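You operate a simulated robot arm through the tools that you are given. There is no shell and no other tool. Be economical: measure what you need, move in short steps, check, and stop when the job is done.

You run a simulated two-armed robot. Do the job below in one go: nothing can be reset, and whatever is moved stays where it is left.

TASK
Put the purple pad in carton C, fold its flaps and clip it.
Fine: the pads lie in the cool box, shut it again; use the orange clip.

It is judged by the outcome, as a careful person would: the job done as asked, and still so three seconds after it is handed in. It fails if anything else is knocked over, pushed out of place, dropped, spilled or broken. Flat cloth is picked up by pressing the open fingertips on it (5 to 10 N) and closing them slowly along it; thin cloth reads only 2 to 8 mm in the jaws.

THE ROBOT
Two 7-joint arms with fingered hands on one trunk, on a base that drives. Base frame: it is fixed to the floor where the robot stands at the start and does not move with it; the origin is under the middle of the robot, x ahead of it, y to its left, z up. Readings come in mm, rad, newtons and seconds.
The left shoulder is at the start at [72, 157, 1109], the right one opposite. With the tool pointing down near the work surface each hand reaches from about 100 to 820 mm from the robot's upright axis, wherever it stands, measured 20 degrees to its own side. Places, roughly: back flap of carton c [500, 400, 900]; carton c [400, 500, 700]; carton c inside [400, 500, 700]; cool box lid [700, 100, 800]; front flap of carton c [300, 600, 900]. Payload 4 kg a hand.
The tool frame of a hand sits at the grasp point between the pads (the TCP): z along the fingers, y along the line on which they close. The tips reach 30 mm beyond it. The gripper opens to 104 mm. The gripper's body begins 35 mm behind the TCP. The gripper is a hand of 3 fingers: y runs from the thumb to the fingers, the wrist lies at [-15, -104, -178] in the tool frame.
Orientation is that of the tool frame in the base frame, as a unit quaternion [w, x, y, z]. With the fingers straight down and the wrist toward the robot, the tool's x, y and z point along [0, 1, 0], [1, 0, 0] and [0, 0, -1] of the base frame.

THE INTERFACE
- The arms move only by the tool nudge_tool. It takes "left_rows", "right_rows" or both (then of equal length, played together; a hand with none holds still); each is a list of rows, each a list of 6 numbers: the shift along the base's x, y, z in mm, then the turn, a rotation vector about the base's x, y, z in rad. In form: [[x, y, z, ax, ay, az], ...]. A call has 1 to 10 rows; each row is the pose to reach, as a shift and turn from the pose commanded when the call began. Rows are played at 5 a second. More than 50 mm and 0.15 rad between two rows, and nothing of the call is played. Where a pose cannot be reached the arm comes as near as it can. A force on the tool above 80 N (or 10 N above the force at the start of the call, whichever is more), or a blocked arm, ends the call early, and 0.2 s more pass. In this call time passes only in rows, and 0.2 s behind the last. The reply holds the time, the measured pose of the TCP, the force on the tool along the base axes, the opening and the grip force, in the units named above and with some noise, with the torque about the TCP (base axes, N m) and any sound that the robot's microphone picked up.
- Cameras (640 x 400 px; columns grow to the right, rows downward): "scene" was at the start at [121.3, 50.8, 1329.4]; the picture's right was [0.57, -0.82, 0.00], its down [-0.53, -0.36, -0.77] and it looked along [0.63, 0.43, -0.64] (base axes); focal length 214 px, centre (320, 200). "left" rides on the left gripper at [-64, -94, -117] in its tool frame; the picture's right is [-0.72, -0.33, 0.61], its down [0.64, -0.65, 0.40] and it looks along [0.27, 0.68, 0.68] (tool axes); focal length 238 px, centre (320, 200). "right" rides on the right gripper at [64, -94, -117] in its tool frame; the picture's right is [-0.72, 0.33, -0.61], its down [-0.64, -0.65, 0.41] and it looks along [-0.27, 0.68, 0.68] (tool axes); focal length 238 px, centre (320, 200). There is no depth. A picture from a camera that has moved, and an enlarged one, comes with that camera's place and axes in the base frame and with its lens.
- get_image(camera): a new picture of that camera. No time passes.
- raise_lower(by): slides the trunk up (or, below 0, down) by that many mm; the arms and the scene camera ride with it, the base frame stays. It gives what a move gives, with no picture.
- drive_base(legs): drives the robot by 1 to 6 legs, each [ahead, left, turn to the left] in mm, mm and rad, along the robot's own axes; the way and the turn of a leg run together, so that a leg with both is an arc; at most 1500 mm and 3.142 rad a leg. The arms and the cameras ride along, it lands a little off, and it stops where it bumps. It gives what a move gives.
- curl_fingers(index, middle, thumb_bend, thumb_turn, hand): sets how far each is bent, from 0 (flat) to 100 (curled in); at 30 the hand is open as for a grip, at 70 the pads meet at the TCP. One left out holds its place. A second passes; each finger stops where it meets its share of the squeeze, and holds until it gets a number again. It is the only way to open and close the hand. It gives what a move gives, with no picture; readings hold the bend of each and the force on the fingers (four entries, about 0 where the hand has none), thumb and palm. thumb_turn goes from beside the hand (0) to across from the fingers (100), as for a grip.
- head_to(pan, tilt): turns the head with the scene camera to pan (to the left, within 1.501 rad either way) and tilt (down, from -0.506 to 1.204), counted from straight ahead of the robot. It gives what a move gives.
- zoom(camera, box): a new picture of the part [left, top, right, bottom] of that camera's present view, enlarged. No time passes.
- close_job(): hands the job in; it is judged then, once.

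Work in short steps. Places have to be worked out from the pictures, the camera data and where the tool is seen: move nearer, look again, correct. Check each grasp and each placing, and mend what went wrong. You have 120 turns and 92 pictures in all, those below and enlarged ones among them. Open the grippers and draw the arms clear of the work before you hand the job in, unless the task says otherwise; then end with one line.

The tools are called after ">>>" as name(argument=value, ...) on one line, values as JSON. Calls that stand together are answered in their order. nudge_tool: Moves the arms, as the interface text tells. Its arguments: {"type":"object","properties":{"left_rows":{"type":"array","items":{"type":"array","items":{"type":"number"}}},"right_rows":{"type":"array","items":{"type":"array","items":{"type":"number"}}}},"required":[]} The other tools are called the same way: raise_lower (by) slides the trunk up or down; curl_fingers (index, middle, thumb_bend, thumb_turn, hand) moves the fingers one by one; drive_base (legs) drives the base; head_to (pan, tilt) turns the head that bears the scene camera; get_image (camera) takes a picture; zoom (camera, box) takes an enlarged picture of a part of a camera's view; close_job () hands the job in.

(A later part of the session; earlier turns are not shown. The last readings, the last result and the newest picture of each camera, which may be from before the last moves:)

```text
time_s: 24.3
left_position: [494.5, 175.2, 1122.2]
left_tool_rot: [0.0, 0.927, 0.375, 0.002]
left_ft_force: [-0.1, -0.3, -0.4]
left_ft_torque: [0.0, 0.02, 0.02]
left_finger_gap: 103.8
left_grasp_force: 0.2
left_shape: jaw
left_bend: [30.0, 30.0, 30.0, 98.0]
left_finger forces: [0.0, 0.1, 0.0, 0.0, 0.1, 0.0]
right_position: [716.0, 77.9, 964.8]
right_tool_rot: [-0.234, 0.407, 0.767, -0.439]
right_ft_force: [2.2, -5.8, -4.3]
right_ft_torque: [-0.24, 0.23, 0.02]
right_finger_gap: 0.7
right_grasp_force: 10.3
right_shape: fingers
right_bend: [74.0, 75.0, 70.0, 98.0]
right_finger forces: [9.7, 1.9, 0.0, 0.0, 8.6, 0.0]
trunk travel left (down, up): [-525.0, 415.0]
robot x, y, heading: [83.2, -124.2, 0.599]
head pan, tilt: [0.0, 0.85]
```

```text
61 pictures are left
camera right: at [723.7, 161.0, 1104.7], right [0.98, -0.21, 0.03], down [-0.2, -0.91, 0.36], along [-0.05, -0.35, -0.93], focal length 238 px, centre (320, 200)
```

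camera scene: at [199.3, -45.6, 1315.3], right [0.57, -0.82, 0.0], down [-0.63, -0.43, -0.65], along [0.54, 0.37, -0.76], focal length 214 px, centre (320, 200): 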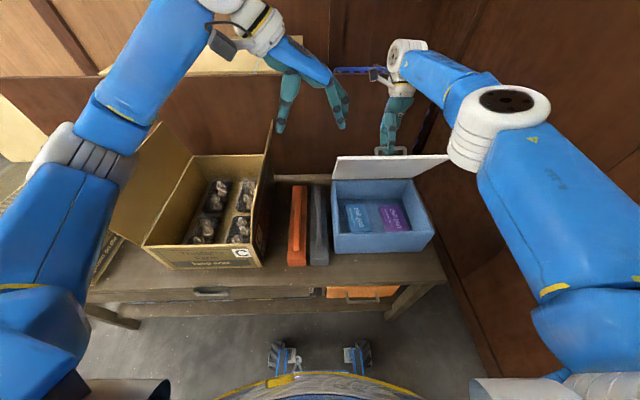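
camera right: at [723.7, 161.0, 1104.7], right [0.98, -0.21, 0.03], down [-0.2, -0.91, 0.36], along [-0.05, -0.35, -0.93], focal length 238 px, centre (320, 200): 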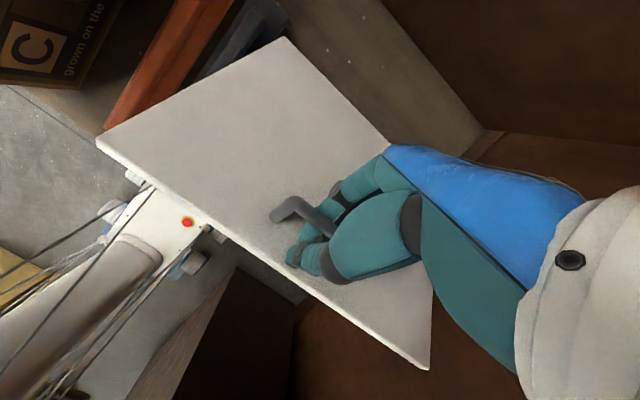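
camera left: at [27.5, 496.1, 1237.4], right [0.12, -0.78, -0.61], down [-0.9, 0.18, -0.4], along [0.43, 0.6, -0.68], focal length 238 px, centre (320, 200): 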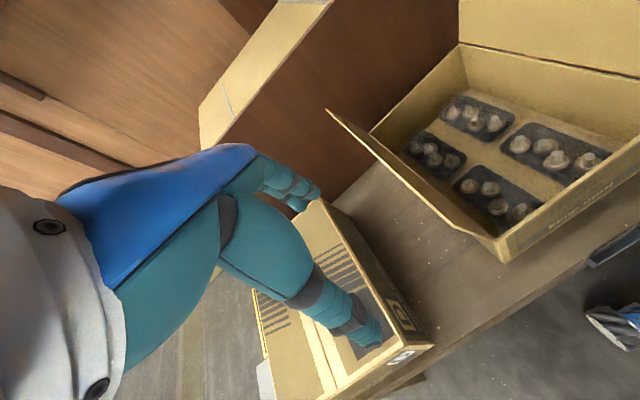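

The fingers now cage the bar (hooked under it), which holds the lid fine. Next I'll move the left hand to a point 40 mm short of the pad and lower to z≈900.

>>> nudge_tool(left_rows=[[31, -34, 0, 0, 0, -0.02], [62, -69, 0, 0, 0, -0.04], [93, -103, 0, 0, 0, -0.06], [123, -138, 0, 0, 0, -0.08], [154, -172, 0, 0, 0, -0.08], [184, -207, 0, 0, 0, -0.08], [184, -207, -45, 0, 0, -0.08], [184, -207, -90, 0, 0, -0.08], [184, -207, -135, 0, 0, -0.08], [184, -207, -180, 0, 0, -0.08]])

>>> get_image(camera="scene")

>>> get_image(camera="left")

```text
time_s: 25.3
left_position: [604.3, 57.9, 1122.6]
left_tool_rot: [-0.01, 0.937, 0.349, 0.0]
left_ft_force: [-28.6, 26.4, -9.4]
left_ft_torque: [0.03, 0.02, 0.09]
left_finger_gap: 84.7
left_grasp_force: 0.0
left_shape: jaw
left_bend: [30.0, 51.0, 30.0, 98.0]
left_finger forces: [0.0, 0.1, 0.0, 0.0, 0.0, 0.1]
right_position: [723.8, 71.0, 963.7]
right_tool_rot: [-0.24, 0.417, 0.762, -0.434]
right_ft_force: [-1.4, 2.4, -5.1]
right_ft_torque: [-0.01, 0.03, -0.01]
right_finger_gap: 0.0
right_grasp_force: 2.7
right_shape: fingers
right_bend: [74.0, 75.0, 70.0, 97.0]
right_finger forces: [5.7, 0.9, 0.0, 0.1, 0.1, 0.0]
trunk travel left (down, up): [-525.0, 415.0]
robot x, y, heading: [81.0, -126.6, 0.603]
head pan, tilt: [0.0, 0.85]
stopped in row 4 (left hand): the force on the tool passed its limit (the readings are from after the stop); the commanded pose is now the measured one
```

```text
60 pictures are left
camera scene: at [193.5, -51.0, 1316.2], right [0.57, -0.82, 0.0], down [-0.62, -0.43, -0.66], along [0.54, 0.37, -0.75], focal length 214 px, centre (320, 200)
```

scene: 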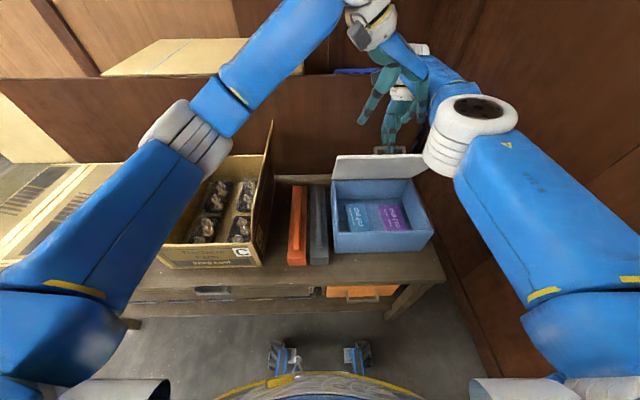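

```text
59 pictures are left
camera left: at [494.0, 84.0, 1241.9], right [-0.76, -0.21, -0.61], down [0.06, 0.92, -0.39], along [0.65, -0.33, -0.69], focal length 238 px, centre (320, 200)
```

left: 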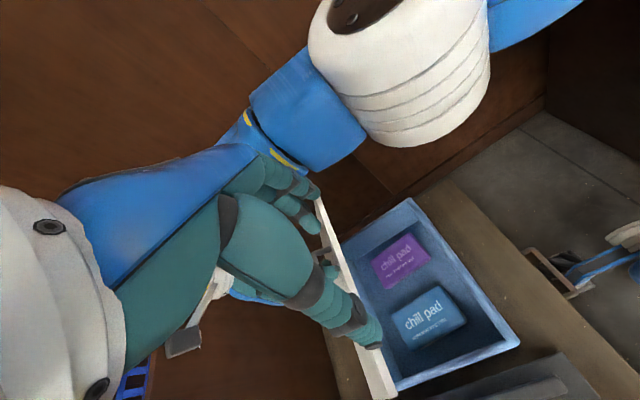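

The left hand touched the right forearm, which crosses above the box. I'll back the left hand off to the left/front, reset its fingers, descend there, then slide in underneath.

>>> nudge_tool(left_rows=[[-30, 13, 0, 0, 0, 0], [-60, 26, 0, 0, 0, 0], [-91, 38, 0, 0, 0, 0], [-91, 38, -45, 0, 0, 0], [-91, 38, -90, 0, 0, 0], [-91, 38, -135, 0, 0, 0], [-91, 38, -180, 0, 0, 0], [-91, 38, -225, 0, 0, 0], [-91, 38, -265, 0, 0, 0]])

>>> curl_fingers(hand="left", index=30, middle=30, thumb_bend=30)

>>> get_image(camera="scene")

>>> get_image(camera="left")

```text
time_s: 27.3
left_position: [512.6, 89.1, 860.1]
left_tool_rot: [-0.004, 0.938, 0.347, 0.004]
left_ft_force: [0.6, -0.2, -0.2]
left_ft_torque: [0.0, 0.02, -0.03]
left_finger_gap: 103.7
left_grasp_force: 0.1
left_shape: jaw
left_bend: [30.0, 30.0, 30.0, 98.0]
left_finger forces: [0.0, 0.1, 0.0, 0.0, 0.1, 0.0]
right_position: [720.8, 73.4, 963.9]
right_tool_rot: [-0.239, 0.414, 0.763, -0.436]
right_ft_force: [2.7, -2.0, -6.5]
right_ft_torque: [-0.02, -0.01, -0.02]
right_finger_gap: 0.1
right_grasp_force: 3.5
right_shape: fingers
right_bend: [74.0, 75.0, 70.0, 97.0]
right_finger forces: [6.1, 0.8, 0.0, 0.1, 0.0, 0.1]
trunk travel left (down, up): [-525.0, 415.0]
robot x, y, heading: [83.7, -126.0, 0.6]
head pan, tilt: [0.0, 0.85]
```

```text
time_s: 28.3
left_position: [512.5, 89.3, 860.5]
left_tool_rot: [-0.006, 0.938, 0.347, 0.004]
left_ft_force: [0.4, -0.1, 0.6]
left_ft_torque: [0.01, 0.01, -0.02]
left_finger_gap: 103.1
left_grasp_force: 0.1
left_shape: fingers
left_bend: [30.0, 30.0, 30.0, 98.0]
left_finger forces: [0.1, 0.1, 0.0, 0.0, 0.0, 0.0]
right_position: [721.6, 73.2, 962.5]
right_tool_rot: [-0.239, 0.415, 0.763, -0.435]
right_ft_force: [2.9, -1.6, -5.8]
right_ft_torque: [-0.08, -0.02, -0.05]
right_finger_gap: 0.0
right_grasp_force: 2.9
right_shape: fingers
right_bend: [74.0, 75.0, 70.0, 97.0]
right_finger forces: [6.0, 0.8, 0.0, 0.0, 0.0, 0.1]
trunk travel left (down, up): [-525.0, 415.0]
robot x, y, heading: [85.5, -127.6, 0.605]
head pan, tilt: [0.0, 0.85]
```

```text
58 pictures are left
camera scene: at [193.5, -51.3, 1316.3], right [0.57, -0.82, 0.0], down [-0.62, -0.43, -0.66], along [0.54, 0.37, -0.75], focal length 214 px, centre (320, 200)
```

scene: 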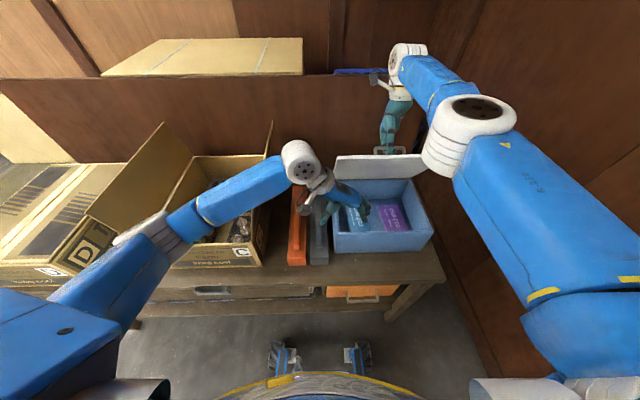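

```text
57 pictures are left
camera left: at [402.7, 117.4, 978.1], right [-0.76, -0.21, -0.62], down [0.06, 0.92, -0.39], along [0.65, -0.34, -0.68], focal length 238 px, centre (320, 200)
```

left: 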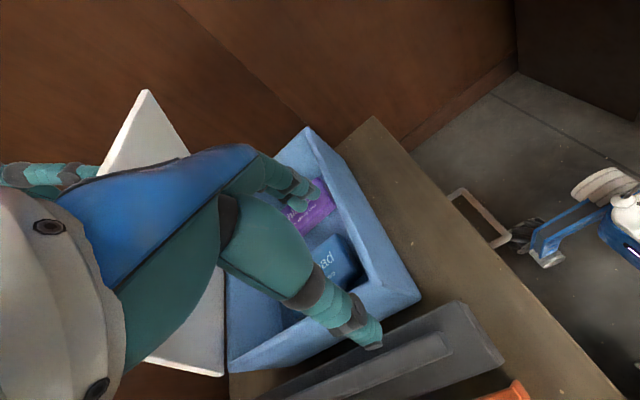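

Both views put the purple pad at about [716, -8], its width axis at yaw -52°. I'll slide left hand in low, 40 mm short of the pad, then look.

>>> nudge_tool(left_rows=[[34, -24, -8, 0, 0, -0.01], [68, -48, -16, 0, 0, -0.02], [102, -72, -24, 0, 0, -0.03], [136, -96, -32, 0, 0, -0.04], [170, -120, -40, 0, 0, -0.04]])

>>> get_image(camera="left")

>>> zoom(camera="scene", box=[300, 120, 460, 260])

```text
time_s: 29.5
left_position: [683.8, -32.4, 820.3]
left_tool_rot: [-0.006, 0.945, 0.327, 0.004]
left_ft_force: [-0.7, 0.6, -0.6]
left_ft_torque: [0.02, 0.0, 0.02]
left_finger_gap: 102.8
left_grasp_force: 0.1
left_shape: fingers
left_bend: [30.0, 30.0, 30.0, 98.0]
left_finger forces: [0.0, 0.0, 0.0, 0.0, 0.0, 0.1]
right_position: [721.9, 72.6, 963.9]
right_tool_rot: [-0.24, 0.414, 0.763, -0.434]
right_ft_force: [1.5, 1.9, -4.3]
right_ft_torque: [-0.08, 0.0, -0.02]
right_finger_gap: 0.4
right_grasp_force: 4.5
right_shape: fingers
right_bend: [74.0, 75.0, 70.0, 97.0]
right_finger forces: [5.3, 0.8, 0.1, 0.0, 3.7, 0.0]
trunk travel left (down, up): [-525.0, 415.0]
robot x, y, heading: [82.8, -126.4, 0.6]
head pan, tilt: [0.0, 0.85]
```

```text
56 pictures are left
camera left: at [573.6, -1.0, 937.3], right [-0.76, -0.18, -0.62], down [0.1, 0.91, -0.39], along [0.64, -0.36, -0.68], focal length 238 px, centre (320, 200)
```

left: 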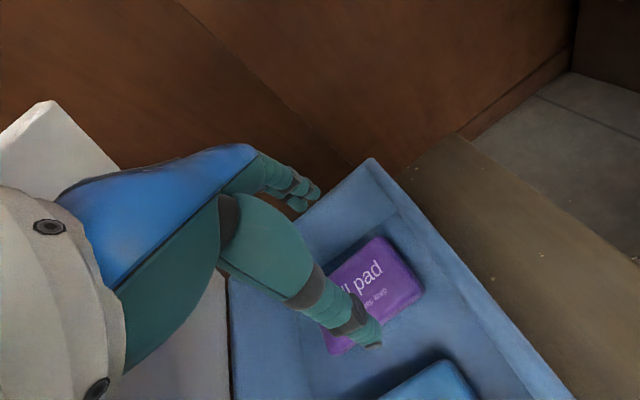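

```text
2.86 times, centred on (380, 190) of scene
camera zoom: at [195.0, -53.9, 1316.3], right [0.57, -0.82, 0.0], down [-0.62, -0.42, -0.66], along [0.54, 0.37, -0.75], focal length 613 px, centre (149, 229)
```

zoom: 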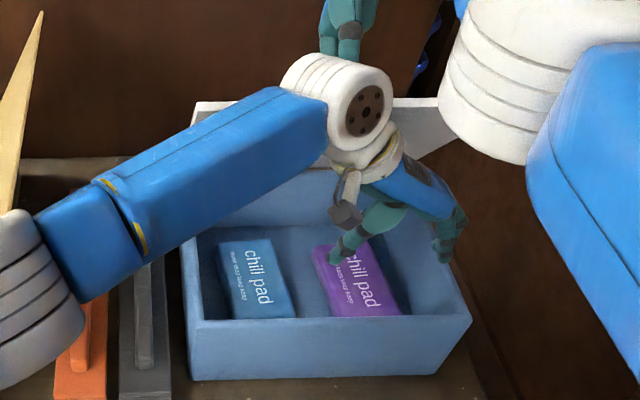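

The pad top is confirmed at z≈700 with its centre near [717, -9]. I'll narrow the hand to ~93 mm, move over it, and lower to z≈740.

>>> curl_fingers(hand="left", index=34, middle=34, thumb_bend=34)

>>> nudge_tool(left_rows=[[13, 9, -15, 0, 0, 0], [26, 18, -35, 0, 0, 0], [26, 18, -60, 0, 0, 0], [26, 18, -80, 0, 0, 0]])

>>> get_image(camera="left")

>>> zoom(camera="scene", box=[300, 120, 460, 260])

```text
time_s: 30.5
left_position: [681.9, -32.1, 819.5]
left_tool_rot: [-0.004, 0.945, 0.328, 0.004]
left_ft_force: [0.1, 0.2, -0.6]
left_ft_torque: [0.0, 0.04, 0.0]
left_finger_gap: 93.9
left_grasp_force: 0.2
left_shape: fingers
left_bend: [34.0, 34.0, 34.0, 98.0]
left_finger forces: [0.0, 0.0, 0.0, 0.1, 0.0, 0.1]
right_position: [722.4, 71.7, 964.1]
right_tool_rot: [-0.239, 0.414, 0.762, -0.436]
right_ft_force: [2.6, -0.3, -5.7]
right_ft_torque: [-0.03, 0.04, -0.01]
right_finger_gap: 0.1
right_grasp_force: 2.8
right_shape: fingers
right_bend: [74.0, 75.0, 70.0, 97.0]
right_finger forces: [5.4, 0.7, 0.0, 0.1, 0.0, 0.0]
trunk travel left (down, up): [-525.0, 415.0]
robot x, y, heading: [84.9, -127.8, 0.6]
head pan, tilt: [0.0, 0.85]
```

```text
time_s: 31.1
left_position: [697.6, -45.0, 819.9]
left_tool_rot: [0.009, 0.953, 0.301, 0.029]
left_ft_force: [-0.5, -0.5, -0.4]
left_ft_torque: [0.0, 0.03, 0.03]
left_finger_gap: 93.6
left_grasp_force: 0.1
left_shape: fingers
left_bend: [34.0, 34.0, 34.0, 98.0]
left_finger forces: [0.0, 0.0, 0.1, 0.0, 0.0, 0.0]
left hand out of reach, approached as far as the arm can: row 3
right_position: [712.8, 70.5, 973.6]
right_tool_rot: [-0.226, 0.429, 0.769, -0.417]
right_ft_force: [37.8, 14.2, 5.0]
right_ft_torque: [-0.13, 0.18, -0.21]
right_finger_gap: 10.0
right_grasp_force: 36.3
right_shape: fingers
right_bend: [75.0, 74.0, 71.0, 98.0]
right_finger forces: [31.8, 13.0, 0.1, 0.1, 28.4, 0.0]
trunk travel left (down, up): [-525.0, 415.0]
robot x, y, heading: [78.1, -128.1, 0.602]
head pan, tilt: [0.0, 0.85]
stopped in row 3 (right hand): the force on the tool passed its limit (the readings are from after the stop); the commanded pose is now the measured one
```

```text
54 pictures are left
camera left: at [583.9, -6.2, 931.4], right [-0.74, -0.15, -0.66], down [0.17, 0.9, -0.4], along [0.65, -0.41, -0.64], focal length 238 px, centre (320, 200)
```

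left: 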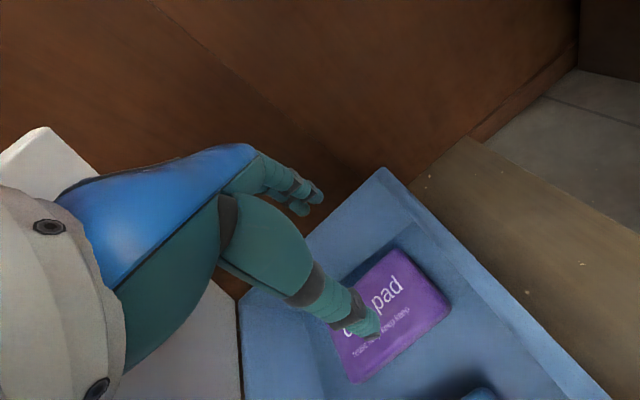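

```text
2.86 times, centred on (380, 190) of scene
camera zoom: at [172.7, -53.4, 1319.1], right [0.56, -0.83, 0.01], down [-0.61, -0.42, -0.67], along [0.55, 0.37, -0.75], focal length 613 px, centre (149, 229)
```

zoom: 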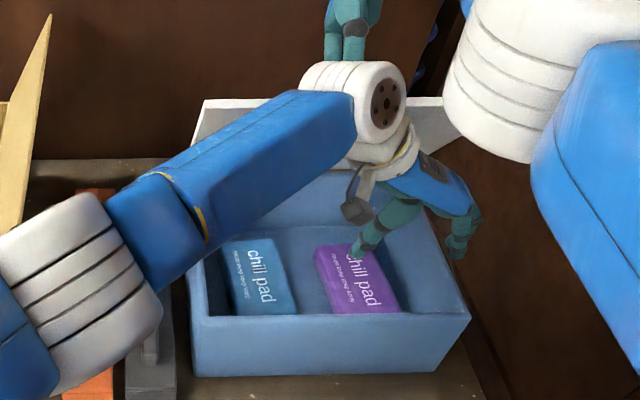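

The left wrist nudged the lid edge, loading the right hand, so this crossing layout doesn't work. New plan: the left hand will push the lid from inside (its left part) further open, while the right hand, freed, picks the purple pad. First, retreat the left hand.

>>> nudge_tool(left_rows=[[-30, -5, 0, 0, 0, 0], [-65, 10, 0, 0, 0, 0], [-105, 30, 0, 0, 0, 0], [-145, 55, 0, 0, 0, 0], [-180, 80, 0, 0, 0, 0]])

>>> get_image(camera="scene")

```text
time_s: 32.3
left_position: [522.3, 46.8, 803.2]
left_tool_rot: [0.004, 0.951, 0.31, 0.015]
left_ft_force: [-0.1, -0.4, 0.3]
left_ft_torque: [-0.05, 0.03, 0.01]
left_finger_gap: 93.9
left_grasp_force: 0.0
left_shape: fingers
left_bend: [34.0, 34.0, 34.0, 98.0]
left_finger forces: [0.0, 0.1, 0.0, 0.0, 0.0, 0.1]
right_position: [725.2, 73.2, 965.5]
right_tool_rot: [-0.233, 0.424, 0.766, -0.424]
right_ft_force: [-0.9, -3.6, 0.2]
right_ft_torque: [-0.21, 0.17, -0.07]
right_finger_gap: 8.2
right_grasp_force: 8.2
right_shape: fingers
right_bend: [74.0, 75.0, 63.0, 96.0]
right_finger forces: [6.7, 1.2, 0.0, 0.1, 9.4, 0.1]
trunk travel left (down, up): [-525.0, 415.0]
robot x, y, heading: [79.1, -125.9, 0.599]
head pan, tilt: [0.0, 0.85]
```

```text
52 pictures are left
camera scene: at [189.6, -50.5, 1316.5], right [0.56, -0.83, 0.0], down [-0.62, -0.43, -0.66], along [0.54, 0.37, -0.75], focal length 214 px, centre (320, 200)
```

scene: 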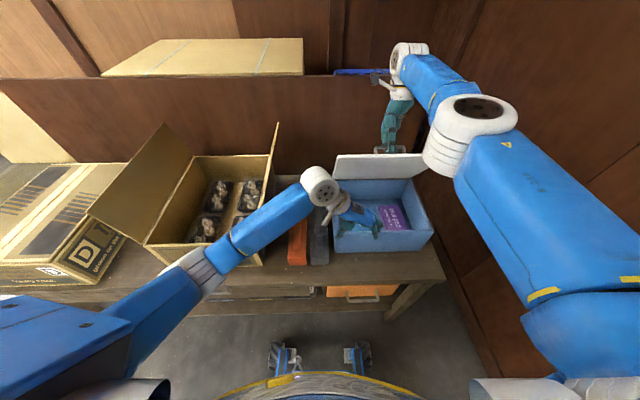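

Load is gone. I'll turn the left hand back (wrist toward the robot) while raising it in front of the lid's left part, with fingers closed for pushing.

>>> nudge_tool(left_rows=[[0, 0, 14, 0, 0, 0.14], [0, 0, 28, 0, 0, 0.28], [0, 0, 42, 0, 0, 0.42], [0, 0, 56, 0, 0, 0.56], [0, 0, 70, 0, 0, 0.7], [0, 0, 84, 0, 0, 0.84], [0, 0, 98, 0, 0, 0.98], [0, 0, 112, 0, 0, 1.12], [0, 0, 126, 0, 0, 1.26], [0, 0, 126, 0, 0, 1.4]])

>>> curl_fingers(hand="left", index=70, middle=70, thumb_bend=65)

>>> nudge_tool(left_rows=[[25, 17, 0, 0, 0, 0.05], [50, 34, 0, 0, 0, 0.13]])

>>> get_image(camera="scene")

>>> get_image(camera="left")

```text
time_s: 34.5
left_position: [526.2, 46.5, 930.1]
left_tool_rot: [-0.008, 0.526, 0.85, 0.015]
left_ft_force: [-0.3, 0.2, -0.2]
left_ft_torque: [-0.02, -0.02, 0.0]
left_finger_gap: 93.7
left_grasp_force: 0.0
left_shape: fingers
left_bend: [34.0, 34.0, 34.0, 98.0]
left_finger forces: [0.1, 0.1, 0.0, 0.0, 0.1, 0.0]
right_position: [724.8, 72.3, 963.8]
right_tool_rot: [-0.234, 0.423, 0.766, -0.425]
right_ft_force: [-0.3, -2.4, 2.3]
right_ft_torque: [-0.21, 0.27, -0.04]
right_finger_gap: 8.4
right_grasp_force: 8.5
right_shape: fingers
right_bend: [74.0, 75.0, 63.0, 96.0]
right_finger forces: [6.2, 1.1, 0.1, 0.0, 9.8, 0.1]
trunk travel left (down, up): [-525.0, 415.0]
robot x, y, heading: [82.8, -125.0, 0.597]
head pan, tilt: [0.0, 0.85]
```

```text
time_s: 35.5
left_position: [527.0, 44.8, 931.2]
left_tool_rot: [-0.008, 0.527, 0.85, 0.015]
left_ft_force: [-0.5, 0.3, -0.1]
left_ft_torque: [0.0, 0.01, 0.01]
left_finger_gap: 8.1
left_grasp_force: 0.0
left_shape: fingers
left_bend: [70.0, 70.0, 65.0, 98.0]
left_finger forces: [0.1, 0.1, 0.0, 0.0, 0.0, 0.1]
right_position: [725.0, 72.1, 963.1]
right_tool_rot: [-0.233, 0.422, 0.767, -0.424]
right_ft_force: [-2.0, 0.0, 0.4]
right_ft_torque: [-0.19, 0.29, -0.04]
right_finger_gap: 7.9
right_grasp_force: 9.1
right_shape: fingers
right_bend: [74.0, 75.0, 63.0, 96.0]
right_finger forces: [6.7, 1.1, 0.0, 0.1, 9.3, 0.0]
trunk travel left (down, up): [-525.0, 415.0]
robot x, y, heading: [85.2, -125.2, 0.602]
head pan, tilt: [0.0, 0.85]
```

```text
time_s: 36.1
left_position: [577.2, 78.9, 932.0]
left_tool_rot: [-0.01, 0.471, 0.882, 0.014]
left_ft_force: [-1.0, -0.7, -0.2]
left_ft_torque: [-0.01, -0.01, 0.02]
left_finger_gap: 7.5
left_grasp_force: 0.1
left_shape: fingers
left_bend: [70.0, 70.0, 65.0, 98.0]
left_finger forces: [0.0, 0.1, 0.0, 0.1, 0.1, 0.0]
right_position: [725.7, 72.6, 963.9]
right_tool_rot: [-0.234, 0.423, 0.766, -0.424]
right_ft_force: [-2.5, -1.4, -0.6]
right_ft_torque: [-0.18, 0.26, -0.07]
right_finger_gap: 8.2
right_grasp_force: 8.7
right_shape: fingers
right_bend: [74.0, 75.0, 63.0, 96.0]
right_finger forces: [6.6, 1.0, 0.0, 0.1, 9.4, 0.1]
trunk travel left (down, up): [-525.0, 415.0]
robot x, y, heading: [84.1, -124.8, 0.603]
head pan, tilt: [0.0, 0.85]
```

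```text
51 pictures are left
camera scene: at [191.0, -52.4, 1316.6], right [0.56, -0.83, 0.0], down [-0.62, -0.42, -0.66], along [0.54, 0.37, -0.75], focal length 214 px, centre (320, 200)
```

scene: 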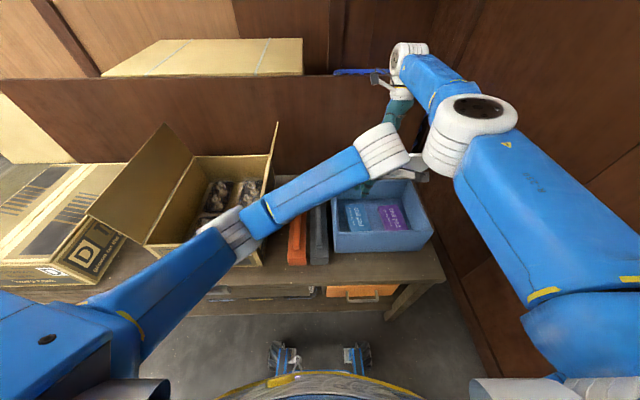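

```text
50 pictures are left
camera left: at [533.9, -30.9, 1045.7], right [0.13, -0.76, -0.64], down [-0.9, 0.18, -0.4], along [0.42, 0.63, -0.66], focal length 238 px, centre (320, 200)
```

left: 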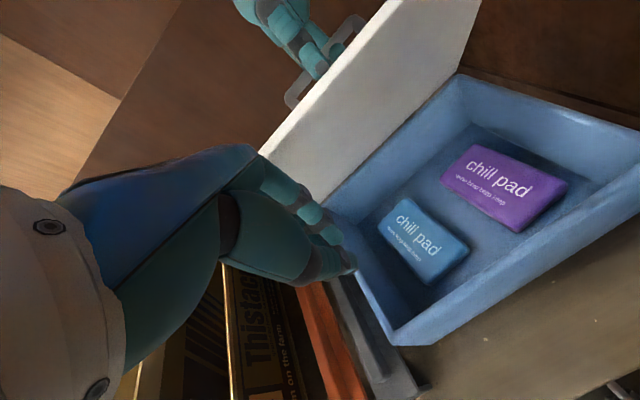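

The left fist is in front of the lid's left part, about 100 mm from the underside. I'll advance in small steps to feel contact.

>>> nudge_tool(left_rows=[[16.5, 11.3, 0, 0, 0, 0], [33, 22.6, 0, 0, 0, 0], [49.5, 34, 0, 0, 0, 0], [62, 42.5, 0, 0, 0, 0], [70, 48, 0, 0, 0, 0]])

>>> get_image(camera="left")

```text
time_s: 37.0
left_position: [613.9, 99.5, 935.9]
left_tool_rot: [-0.009, 0.481, 0.877, 0.011]
left_ft_force: [-43.2, -17.9, 17.9]
left_ft_torque: [0.88, -1.64, 0.47]
left_finger_gap: 2.6
left_grasp_force: 24.3
left_shape: fingers
left_bend: [70.0, 70.0, 65.0, 97.0]
left_finger forces: [13.6, 35.9, 0.1, 0.1, 0.0, 0.0]
right_position: [723.0, 73.6, 972.6]
right_tool_rot: [-0.226, 0.431, 0.771, -0.411]
right_ft_force: [26.9, 12.7, 4.5]
right_ft_torque: [-0.47, 0.8, -0.28]
right_finger_gap: 9.7
right_grasp_force: 35.2
right_shape: fingers
right_bend: [74.0, 74.0, 69.0, 97.0]
right_finger forces: [16.2, 7.8, 0.0, 0.1, 46.0, 0.0]
trunk travel left (down, up): [-525.0, 415.0]
robot x, y, heading: [79.9, -126.1, 0.604]
head pan, tilt: [0.0, 0.85]
stopped in row 4 (left hand): the force on the tool passed its limit (the readings are from after the stop); the commanded pose is now the measured one
```

```text
49 pictures are left
camera left: at [569.8, -8.3, 1051.2], right [0.11, -0.76, -0.64], down [-0.9, 0.2, -0.39], along [0.43, 0.61, -0.66], focal length 238 px, centre (320, 200)
```

left: 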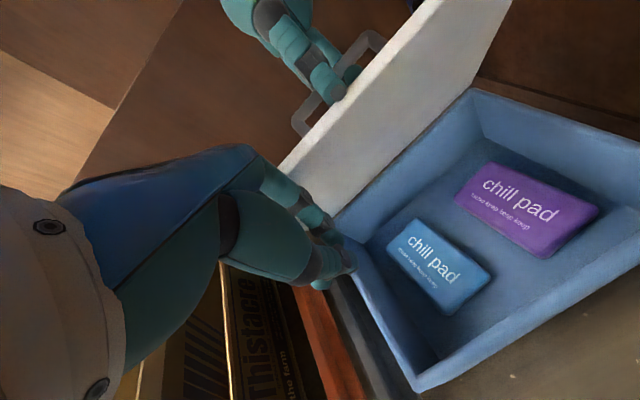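

Contact with the lid's underside. I'll back off a few mm to a light contact, then open the right hand so the lid rests on the left fingers.

>>> nudge_tool(left_rows=[[-4, -3, 0, 0, 0, 0], [-6, -4, 0, 0, 0, 0]])

>>> curl_fingers(hand="right", index=40, middle=40, thumb_bend=40)

>>> get_image(camera="right")

```text
time_s: 37.6
left_position: [611.3, 96.1, 934.4]
left_tool_rot: [-0.009, 0.478, 0.878, 0.012]
left_ft_force: [-25.1, -17.4, 16.0]
left_ft_torque: [0.92, -1.15, 0.22]
left_finger_gap: 6.9
left_grasp_force: 16.5
left_shape: fingers
left_bend: [70.0, 70.0, 65.0, 97.0]
left_finger forces: [0.0, 33.3, 0.0, 0.0, 0.1, 0.0]
right_position: [723.4, 70.2, 969.2]
right_tool_rot: [-0.229, 0.428, 0.77, -0.415]
right_ft_force: [10.3, 9.8, 1.9]
right_ft_torque: [-0.27, 0.57, -0.17]
right_finger_gap: 9.2
right_grasp_force: 25.1
right_shape: fingers
right_bend: [74.0, 74.0, 68.0, 97.0]
right_finger forces: [12.8, 5.0, 0.1, 0.0, 32.8, 0.1]
trunk travel left (down, up): [-525.0, 415.0]
robot x, y, heading: [82.0, -126.3, 0.599]
head pan, tilt: [0.0, 0.85]
```

```text
time_s: 38.6
left_position: [609.3, 96.4, 933.9]
left_tool_rot: [-0.011, 0.479, 0.878, 0.012]
left_ft_force: [-26.4, -20.8, 8.4]
left_ft_torque: [0.88, -0.99, 0.23]
left_finger_gap: 7.1
left_grasp_force: 16.9
left_shape: fingers
left_bend: [70.0, 70.0, 65.0, 97.0]
left_finger forces: [0.0, 34.5, 0.0, 0.0, 0.0, 0.0]
right_position: [722.9, 70.0, 972.9]
right_tool_rot: [-0.228, 0.429, 0.771, -0.411]
right_ft_force: [17.6, 14.1, 25.5]
right_ft_torque: [0.61, -1.0, 0.14]
right_finger_gap: 78.3
right_grasp_force: 17.1
right_shape: fingers
right_bend: [39.0, 44.0, 40.0, 97.0]
right_finger forces: [19.4, 14.0, 0.0, 0.1, 0.1, 0.1]
trunk travel left (down, up): [-525.0, 415.0]
robot x, y, heading: [78.5, -125.6, 0.599]
head pan, tilt: [0.0, 0.85]
```

```text
48 pictures are left
camera right: at [726.0, 148.8, 1115.7], right [0.97, -0.24, 0.07], down [-0.25, -0.91, 0.32], along [-0.01, -0.33, -0.95], focal length 238 px, centre (320, 200)
```

right: 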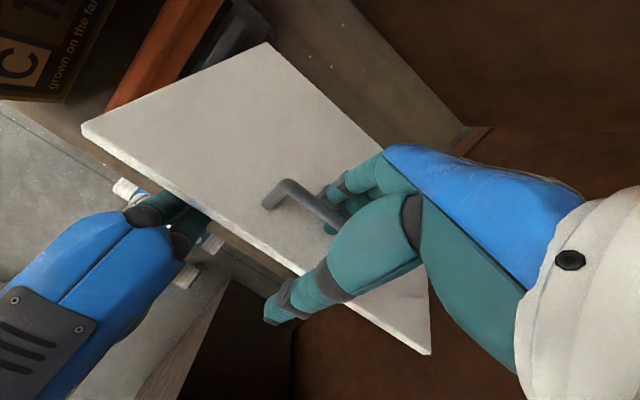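

The left fingers carry the lid. I'll open the right hand wider and back it off up and away from the bar while untilting it.

>>> curl_fingers(hand="right", index=25, middle=25, thumb_bend=25)

>>> nudge_tool(right_rows=[[5, 3.5, 7, 0.04, -0.058, 0], [10, 7, 14, 0.08, -0.116, 0], [15, 10, 22, 0.12, -0.174, 0], [20, 14, 32, 0.16, -0.232, 0], [24, 16, 45, 0.2, -0.29, 0], [26, 18, 60, 0.24, -0.35, 0]])

>>> get_image(camera="right")

```text
time_s: 39.6
left_position: [612.0, 99.5, 932.5]
left_tool_rot: [-0.011, 0.477, 0.879, 0.012]
left_ft_force: [-14.1, -7.9, 3.4]
left_ft_torque: [0.43, -0.62, 0.18]
left_finger_gap: 7.4
left_grasp_force: 8.1
left_shape: fingers
left_bend: [70.0, 70.0, 65.0, 97.0]
left_finger forces: [0.1, 15.4, 0.0, 0.1, 0.0, 0.0]
right_position: [725.7, 72.3, 968.9]
right_tool_rot: [-0.229, 0.429, 0.77, -0.414]
right_ft_force: [7.7, 4.9, 12.4]
right_ft_torque: [0.22, -0.44, 0.09]
right_finger_gap: 112.9
right_grasp_force: 6.7
right_shape: fingers
right_bend: [25.0, 30.0, 25.0, 97.0]
right_finger forces: [2.7, 11.2, 0.1, 0.0, 0.1, 0.0]
trunk travel left (down, up): [-525.0, 415.0]
robot x, y, heading: [86.2, -124.4, 0.601]
head pan, tilt: [0.0, 0.85]
```

```text
time_s: 41.0
left_position: [615.0, 98.6, 930.7]
left_tool_rot: [-0.012, 0.478, 0.878, 0.009]
left_ft_force: [-0.2, -0.3, -0.1]
left_ft_torque: [0.01, 0.0, -0.02]
left_finger_gap: 7.2
left_grasp_force: 0.0
left_shape: fingers
left_bend: [70.0, 70.0, 65.0, 97.0]
left_finger forces: [0.1, 0.0, 0.0, 0.1, 0.0, 0.1]
right_position: [754.1, 89.0, 1027.8]
right_tool_rot: [-0.141, 0.462, 0.842, -0.24]
right_ft_force: [-0.4, 0.5, 0.3]
right_ft_torque: [0.02, 0.0, 0.0]
right_finger_gap: 114.0
right_grasp_force: 0.1
right_shape: fingers
right_bend: [25.0, 25.0, 25.0, 97.0]
right_finger forces: [0.0, 0.0, 0.1, 0.1, 0.0, 0.0]
trunk travel left (down, up): [-525.0, 415.0]
robot x, y, heading: [76.4, -125.1, 0.603]
head pan, tilt: [0.0, 0.85]
```

```text
47 pictures are left
camera right: at [706.6, 132.7, 1175.9], right [0.9, -0.29, 0.33], down [-0.31, -0.95, 0.0], along [0.32, -0.1, -0.94], focal length 238 px, centre (320, 200)
```

right: 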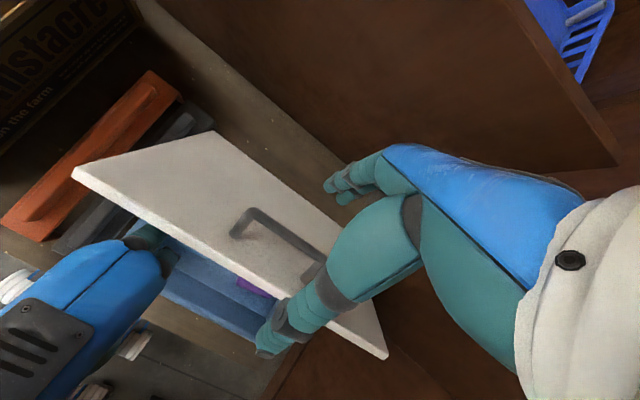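

Left force reads zero, so the lid seems to hold itself. I'll lift the right hand further out and check with the scene camera.

>>> nudge_tool(right_rows=[[-5, -10, 40, 0.04, -0.06, 0], [-10, -20, 80, 0.08, -0.12, 0], [-25, -50, 100, 0.12, -0.17, 0], [-40, -85, 110, 0.16, -0.23, 0], [-55, -120, 110, 0.2, -0.29, 0]])

>>> get_image(camera="scene")

```text
time_s: 42.2
left_position: [615.5, 96.4, 932.6]
left_tool_rot: [-0.013, 0.478, 0.878, 0.011]
left_ft_force: [0.8, 0.4, 0.7]
left_ft_torque: [-0.02, -0.02, 0.03]
left_finger_gap: 7.1
left_grasp_force: 0.0
left_shape: fingers
left_bend: [70.0, 70.0, 65.0, 97.0]
left_finger forces: [0.0, 0.1, 0.0, 0.1, 0.1, 0.0]
right_position: [698.7, -30.8, 1139.0]
right_tool_rot: [-0.065, 0.476, 0.873, -0.084]
right_ft_force: [0.1, 0.2, 0.7]
right_ft_torque: [0.02, 0.0, 0.01]
right_finger_gap: 114.4
right_grasp_force: 0.0
right_shape: fingers
right_bend: [25.0, 25.0, 25.0, 97.0]
right_finger forces: [0.0, 0.0, 0.0, 0.0, 0.0, 0.1]
trunk travel left (down, up): [-525.0, 415.0]
robot x, y, heading: [84.0, -123.6, 0.598]
head pan, tilt: [0.0, 0.85]
```

```text
46 pictures are left
camera scene: at [190.6, -56.6, 1316.9], right [0.57, -0.82, 0.0], down [-0.62, -0.42, -0.66], along [0.54, 0.38, -0.75], focal length 214 px, centre (320, 200)
```

scene: 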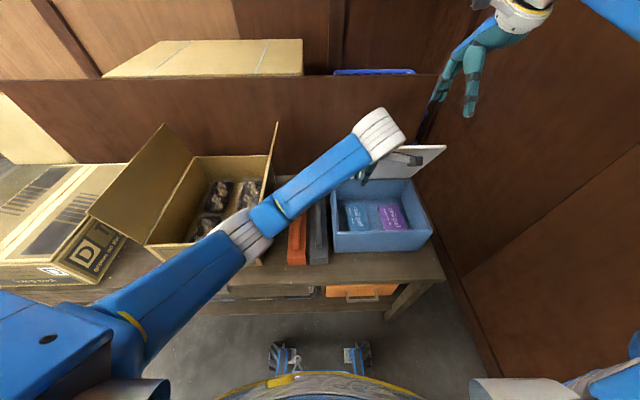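

The lid stays open by itself (friction hinge). With the left fist I'll push it further open in small steps.

>>> nudge_tool(left_rows=[[10, 7, 2, 0, 0, 0], [20, 14, 4, 0, 0, 0], [30, 21, 6, 0, 0, 0], [40, 28, 8, 0, 0, 0], [50, 35, 10, 0, 0, 0], [60, 42, 12, 0, 0, 0], [70, 49, 12, 0, 0, 0], [80, 56, 12, 0, 0, 0]])

>>> get_image(camera="scene")

```text
time_s: 44.0
left_position: [695.6, 154.5, 941.3]
left_tool_rot: [-0.013, 0.478, 0.878, 0.011]
left_ft_force: [-1.1, -1.3, 0.5]
left_ft_torque: [0.02, -0.01, -0.01]
left_finger_gap: 7.3
left_grasp_force: 0.8
left_shape: fingers
left_bend: [70.0, 70.0, 65.0, 97.0]
left_finger forces: [0.1, 1.4, 0.1, 0.0, 0.0, 0.1]
right_position: [698.8, -27.8, 1137.9]
right_tool_rot: [-0.065, 0.476, 0.873, -0.086]
right_ft_force: [-0.2, -0.2, -0.1]
right_ft_torque: [0.0, 0.01, 0.02]
right_finger_gap: 114.0
right_grasp_force: 0.0
right_shape: fingers
right_bend: [25.0, 25.0, 25.0, 97.0]
right_finger forces: [0.2, 0.1, 0.1, 0.0, 0.0, 0.0]
trunk travel left (down, up): [-525.0, 415.0]
robot x, y, heading: [86.0, -126.2, 0.596]
head pan, tilt: [0.0, 0.85]
```

```text
45 pictures are left
camera scene: at [191.6, -53.5, 1316.6], right [0.56, -0.83, 0.0], down [-0.62, -0.42, -0.66], along [0.54, 0.37, -0.75], focal length 214 px, centre (320, 200)
```

scene: 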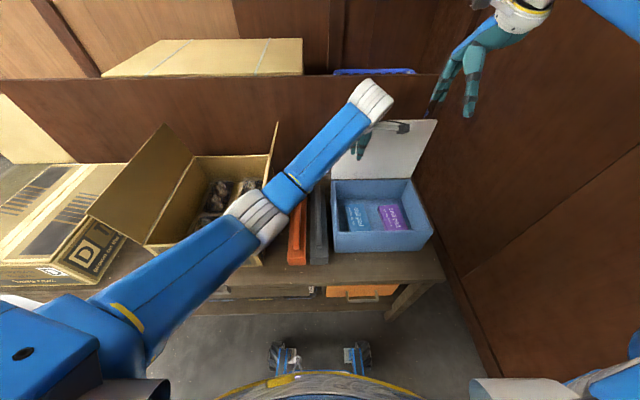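

The lid is almost vertical now and self-holding. I'll back the left hand off, move the right arm away to the right, and start turning the left hand for the pad.

>>> nudge_tool(left_rows=[[-35, -25, 0, 0, 0, 0], [-70, -50, 0, 0, 0, 0], [-105, -75, 0, 0, 0, 0], [-105, -80, -8, 0, 0, -0.14], [-105, -85, -16, 0, 0, -0.28], [-105, -90, -24, 0, 0, -0.42], [-105, -95, -32, 0, 0, -0.56], [-105, -100, -40, 0, 0, -0.7], [-105, -105, -48, 0, 0, -0.84], [-105, -110, -56, 0, 0, -0.98]], right_rows=[[0, -20, 0, 0, 0, 0], [-10, -40, 0, 0, 0, 0], [-25, -60, 0, 0, 0, 0], [-40, -80, 0, 0, 0, 0], [-55, -100, 0, 0, 0, 0], [-70, -120, 0, 0, 0, 0], [-90, -140, 0, 0, 0, 0], [-110, -160, 0, 0, 0, 0], [-130, -180, 0, 0, 0, 0], [-150, -200, 0, 0, 0, 0]])

>>> nudge_tool(left_rows=[[20, -15, -15, 0, 0, -0.13], [40, -30, -30, 0, 0, -0.26], [60, -50, -45, 0, 0, -0.39], [80, -80, -60, 0, 0, -0.5], [95, -81, -65, 0, 0, -0.5]])

>>> curl_fingers(hand="left", index=33, middle=33, thumb_bend=33)

>>> get_image(camera="scene")

>>> get_image(camera="left")

```text
time_s: 46.2
left_position: [589.1, 44.2, 888.2]
left_tool_rot: [-0.006, 0.836, 0.549, 0.015]
left_ft_force: [0.5, -0.1, 0.5]
left_ft_torque: [0.03, 0.0, 0.0]
left_finger_gap: 7.0
left_grasp_force: 0.1
left_shape: fingers
left_bend: [70.0, 70.0, 65.0, 97.0]
left_finger forces: [0.0, 0.0, 0.0, 0.0, 0.0, 0.0]
right_position: [547.3, -229.8, 1137.5]
right_tool_rot: [-0.064, 0.477, 0.873, -0.085]
right_ft_force: [-0.4, 0.2, 0.8]
right_ft_torque: [0.03, -0.01, -0.01]
right_finger_gap: 114.0
right_grasp_force: 0.1
right_shape: fingers
right_bend: [25.0, 25.0, 25.0, 97.0]
right_finger forces: [0.1, 0.1, 0.1, 0.0, 0.0, 0.0]
trunk travel left (down, up): [-525.0, 415.0]
robot x, y, heading: [84.6, -125.0, 0.603]
head pan, tilt: [0.0, 0.85]
```

```text
time_s: 47.4
left_position: [686.0, -35.7, 819.5]
left_tool_rot: [-0.003, 0.945, 0.326, 0.015]
left_ft_force: [-0.3, 0.3, 0.1]
left_ft_torque: [-0.04, 0.01, -0.02]
left_finger_gap: 7.1
left_grasp_force: 0.0
left_shape: fingers
left_bend: [70.0, 70.0, 65.0, 97.0]
left_finger forces: [0.1, 0.1, 0.1, 0.0, 0.0, 0.0]
right_position: [550.2, -230.0, 1136.0]
right_tool_rot: [-0.065, 0.476, 0.873, -0.086]
right_ft_force: [0.3, -0.4, -0.2]
right_ft_torque: [0.02, 0.03, -0.02]
right_finger_gap: 114.3
right_grasp_force: 0.0
right_shape: fingers
right_bend: [25.0, 25.0, 25.0, 97.0]
right_finger forces: [0.0, 0.0, 0.0, 0.0, 0.0, 0.0]
trunk travel left (down, up): [-525.0, 415.0]
robot x, y, heading: [85.1, -123.0, 0.596]
head pan, tilt: [0.0, 0.85]
```

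```text
time_s: 48.4
left_position: [684.3, -35.6, 819.9]
left_tool_rot: [-0.002, 0.945, 0.327, 0.016]
left_ft_force: [0.5, -0.3, -0.2]
left_ft_torque: [0.01, 0.02, 0.0]
left_finger_gap: 95.4
left_grasp_force: 0.0
left_shape: fingers
left_bend: [33.0, 33.0, 33.0, 97.0]
left_finger forces: [0.0, 0.0, 0.1, 0.1, 0.0, 0.1]
right_position: [549.1, -228.7, 1137.7]
right_tool_rot: [-0.064, 0.477, 0.872, -0.085]
right_ft_force: [-0.2, -0.2, -0.5]
right_ft_torque: [0.03, 0.0, 0.01]
right_finger_gap: 113.9
right_grasp_force: 0.1
right_shape: fingers
right_bend: [25.0, 25.0, 25.0, 97.0]
right_finger forces: [0.1, 0.0, 0.0, 0.1, 0.0, 0.0]
trunk travel left (down, up): [-525.0, 415.0]
robot x, y, heading: [80.3, -127.4, 0.6]
head pan, tilt: [0.0, 0.85]
```

```text
44 pictures are left
camera scene: at [190.8, -54.6, 1316.7], right [0.56, -0.83, 0.0], down [-0.62, -0.42, -0.66], along [0.54, 0.37, -0.75], focal length 214 px, centre (320, 200)
```

scene: 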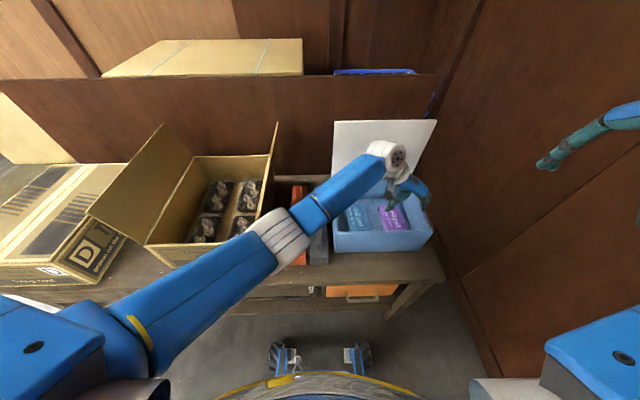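

```text
43 pictures are left
camera left: at [573.7, -3.0, 935.2], right [-0.75, -0.18, -0.64], down [0.11, 0.91, -0.39], along [0.65, -0.36, -0.67], focal length 238 px, centre (320, 200)
```

left: 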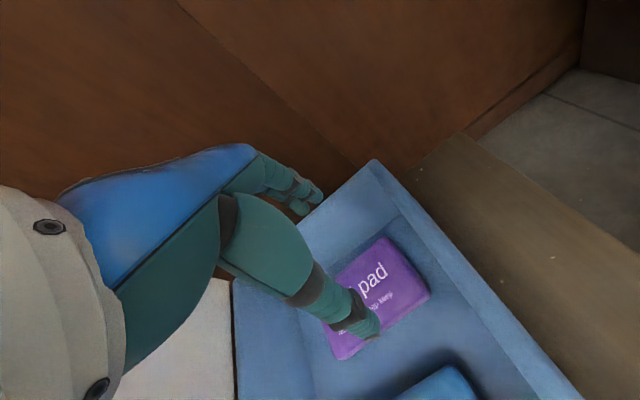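

The pad hasn't moved (centre ≈[714, -11]). I'll move above it and lower to z≈745.

>>> nudge_tool(left_rows=[[14, 12, -20, 0, 0, 0], [28, 24, -40, 0, 0, 0], [28, 24, -60, 0, 0, 0], [28, 24, -75, 0, 0, 0]])

>>> zoom(camera="scene", box=[320, 130, 450, 260])

>>> get_image(camera="left")

```text
time_s: 49.6
left_position: [707.0, 26.1, 744.5]
left_tool_rot: [-0.014, 0.938, 0.346, 0.018]
left_ft_force: [0.3, 0.7, -0.3]
left_ft_torque: [-0.01, 0.0, -0.02]
left_finger_gap: 95.6
left_grasp_force: 0.1
left_shape: fingers
left_bend: [33.0, 33.0, 33.0, 97.0]
left_finger forces: [0.1, 0.0, 0.0, 0.0, 0.1, 0.1]
left hand out of reach, approached as far as the arm can: row 3, 4
right_position: [547.4, -227.9, 1139.1]
right_tool_rot: [-0.064, 0.476, 0.873, -0.086]
right_ft_force: [0.1, -1.1, 0.1]
right_ft_torque: [-0.01, -0.04, 0.0]
right_finger_gap: 114.2
right_grasp_force: 0.1
right_shape: fingers
right_bend: [25.0, 25.0, 25.0, 97.0]
right_finger forces: [0.0, 0.0, 0.0, 0.0, 0.0, 0.1]
trunk travel left (down, up): [-525.0, 415.0]
robot x, y, heading: [84.1, -128.5, 0.595]
head pan, tilt: [0.0, 0.85]
stopped in row 4 (left hand): the arm was blocked; the commanded pose is now the measured one
```

```text
3.08 times, centred on (385, 195) of scene
camera zoom: at [190.9, -54.6, 1316.7], right [0.56, -0.83, 0.0], down [-0.62, -0.42, -0.66], along [0.54, 0.37, -0.75], focal length 660 px, centre (120, 215)
```

zoom: 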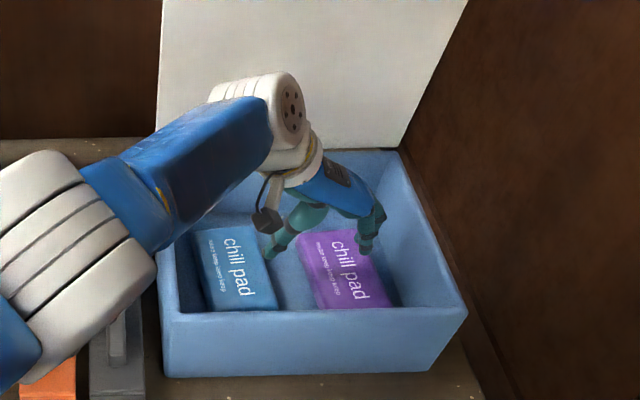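

```text
41 pictures are left
camera left: at [594.4, 49.8, 859.9], right [-0.74, -0.19, -0.64], down [0.07, 0.93, -0.37], along [0.66, -0.32, -0.68], focal length 238 px, centre (320, 200)
```

left: 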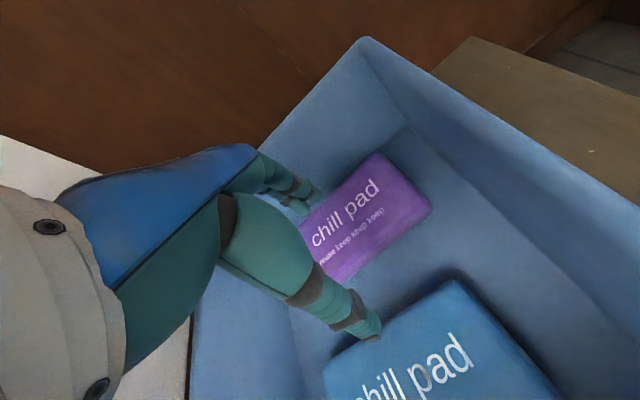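

The left arm is at its reach limit for that low pose. I'll raise it clear of the box and drive the base 120 mm to the right to shorten the reach.

>>> nudge_tool(left_rows=[[-15, -10, 40, 0, 0, 0], [-30, -20, 85, 0, 0, 0], [-50, -20, 115, 0, 0, 0]])

>>> drive_base(legs=[[0, -120, 0]])

>>> get_image(camera="scene")

>>> get_image(camera="left")

```text
time_s: 50.6
left_position: [731.3, 30.9, 832.3]
left_tool_rot: [-0.019, 0.931, 0.363, 0.014]
left_ft_force: [-0.5, 0.0, 0.4]
left_ft_torque: [0.02, -0.03, 0.03]
left_finger_gap: 95.6
left_grasp_force: 0.0
left_shape: fingers
left_bend: [33.0, 33.0, 33.0, 97.0]
left_finger forces: [0.0, 0.0, 0.1, 0.0, 0.0, 0.1]
left hand out of reach, approached as far as the arm can: row 1, 2, 3
right_position: [544.8, -226.5, 1138.7]
right_tool_rot: [-0.063, 0.476, 0.873, -0.086]
right_ft_force: [0.6, -0.5, -0.2]
right_ft_torque: [0.01, -0.03, -0.01]
right_finger_gap: 114.3
right_grasp_force: 0.1
right_shape: fingers
right_bend: [25.0, 25.0, 25.0, 97.0]
right_finger forces: [0.0, 0.0, 0.0, 0.0, 0.1, 0.0]
trunk travel left (down, up): [-525.0, 415.0]
robot x, y, heading: [83.4, -119.9, 0.6]
head pan, tilt: [0.0, 0.85]
stopped in row 3 (left hand): the arm was blocked; the commanded pose is now the measured one
```

```text
time_s: 51.8
left_position: [780.3, -61.1, 846.4]
left_tool_rot: [-0.013, 0.931, 0.364, 0.023]
left_ft_force: [-0.3, -1.3, 0.3]
left_ft_torque: [0.04, -0.04, 0.02]
left_finger_gap: 95.7
left_grasp_force: 0.0
left_shape: fingers
left_bend: [33.0, 33.0, 33.0, 97.0]
left_finger forces: [0.0, 0.0, 0.1, 0.1, 0.0, 0.0]
right_position: [594.6, -322.2, 1142.2]
right_tool_rot: [-0.058, 0.481, 0.871, -0.084]
right_ft_force: [-1.0, -1.6, 0.8]
right_ft_torque: [0.08, -0.03, 0.02]
right_finger_gap: 114.3
right_grasp_force: 0.0
right_shape: fingers
right_bend: [25.0, 25.0, 25.0, 97.0]
right_finger forces: [0.0, 0.0, 0.1, 0.1, 0.0, 0.0]
trunk travel left (down, up): [-525.0, 415.0]
robot x, y, heading: [142.2, -220.3, 0.594]
head pan, tilt: [0.0, 0.85]
```

```text
40 pictures are left
camera scene: at [229.2, -128.6, 1316.5], right [0.56, -0.83, 0.02], down [-0.61, -0.43, -0.66], along [0.56, 0.36, -0.75], focal length 214 px, centre (320, 200)
```

scene: 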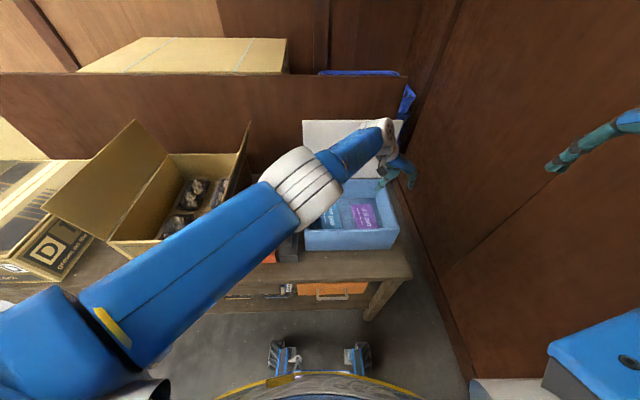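

```text
39 pictures are left
camera left: at [664.9, -40.9, 960.2], right [-0.73, -0.22, -0.65], down [0.04, 0.93, -0.36], along [0.69, -0.29, -0.67], focal length 238 px, centre (320, 200)
```

left: 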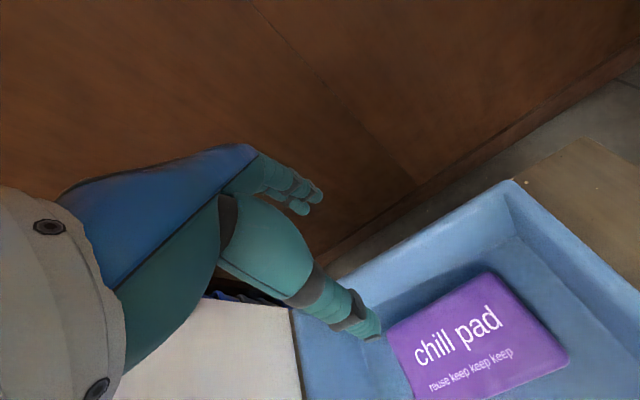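

The left hand is now at [780, -61, 846], beyond the pad. I'll move it back directly over the pad centre and correct its yaw.

>>> nudge_tool(left_rows=[[-30, 5, 0, 0, 0, -0.02], [-55, 20, 0, 0, 0, -0.05], [-68, 49, -10, 0, 0, -0.08], [-68, 49, -40, 0, 0, -0.08], [-68, 49, -70, 0, 0, -0.08], [-68, 49, -100, 0, 0, -0.08]])

>>> get_image(camera="left")

```text
time_s: 53.2
left_position: [755.5, -25.0, 744.3]
left_tool_rot: [-0.017, 0.944, 0.327, 0.033]
left_ft_force: [18.5, -6.6, 41.4]
left_ft_torque: [-1.66, -0.8, 0.7]
left_finger_gap: 113.0
left_grasp_force: 22.0
left_shape: fingers
left_bend: [22.0, 32.0, 33.0, 97.0]
left_finger forces: [43.6, 0.9, 0.0, 0.1, 0.1, 0.1]
left hand out of reach, approached as far as the arm can: row 1, 2, 3, 4, 5, 6
right_position: [602.6, -338.9, 1139.7]
right_tool_rot: [-0.066, 0.48, 0.871, -0.078]
right_ft_force: [0.2, -0.2, 0.2]
right_ft_torque: [0.04, 0.0, -0.03]
right_finger_gap: 114.6
right_grasp_force: 0.0
right_shape: fingers
right_bend: [25.0, 25.0, 25.0, 98.0]
right_finger forces: [0.0, 0.0, 0.1, 0.1, 0.0, 0.0]
trunk travel left (down, up): [-525.0, 415.0]
robot x, y, heading: [140.3, -214.4, 0.586]
head pan, tilt: [0.0, 0.85]
```

```text
38 pictures are left
camera left: at [641.9, 3.1, 857.6], right [-0.73, -0.16, -0.66], down [0.12, 0.93, -0.35], along [0.67, -0.34, -0.66], focal length 238 px, centre (320, 200)
```

left: 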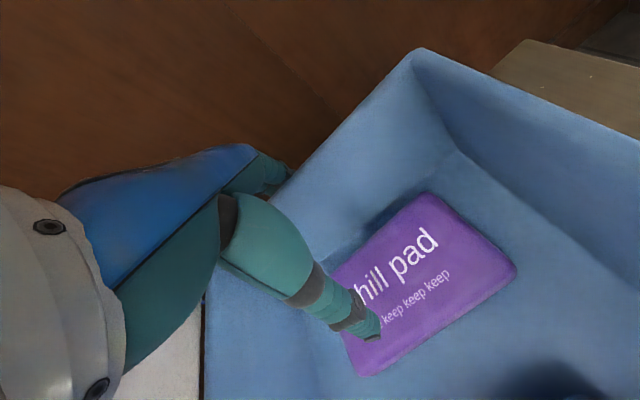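

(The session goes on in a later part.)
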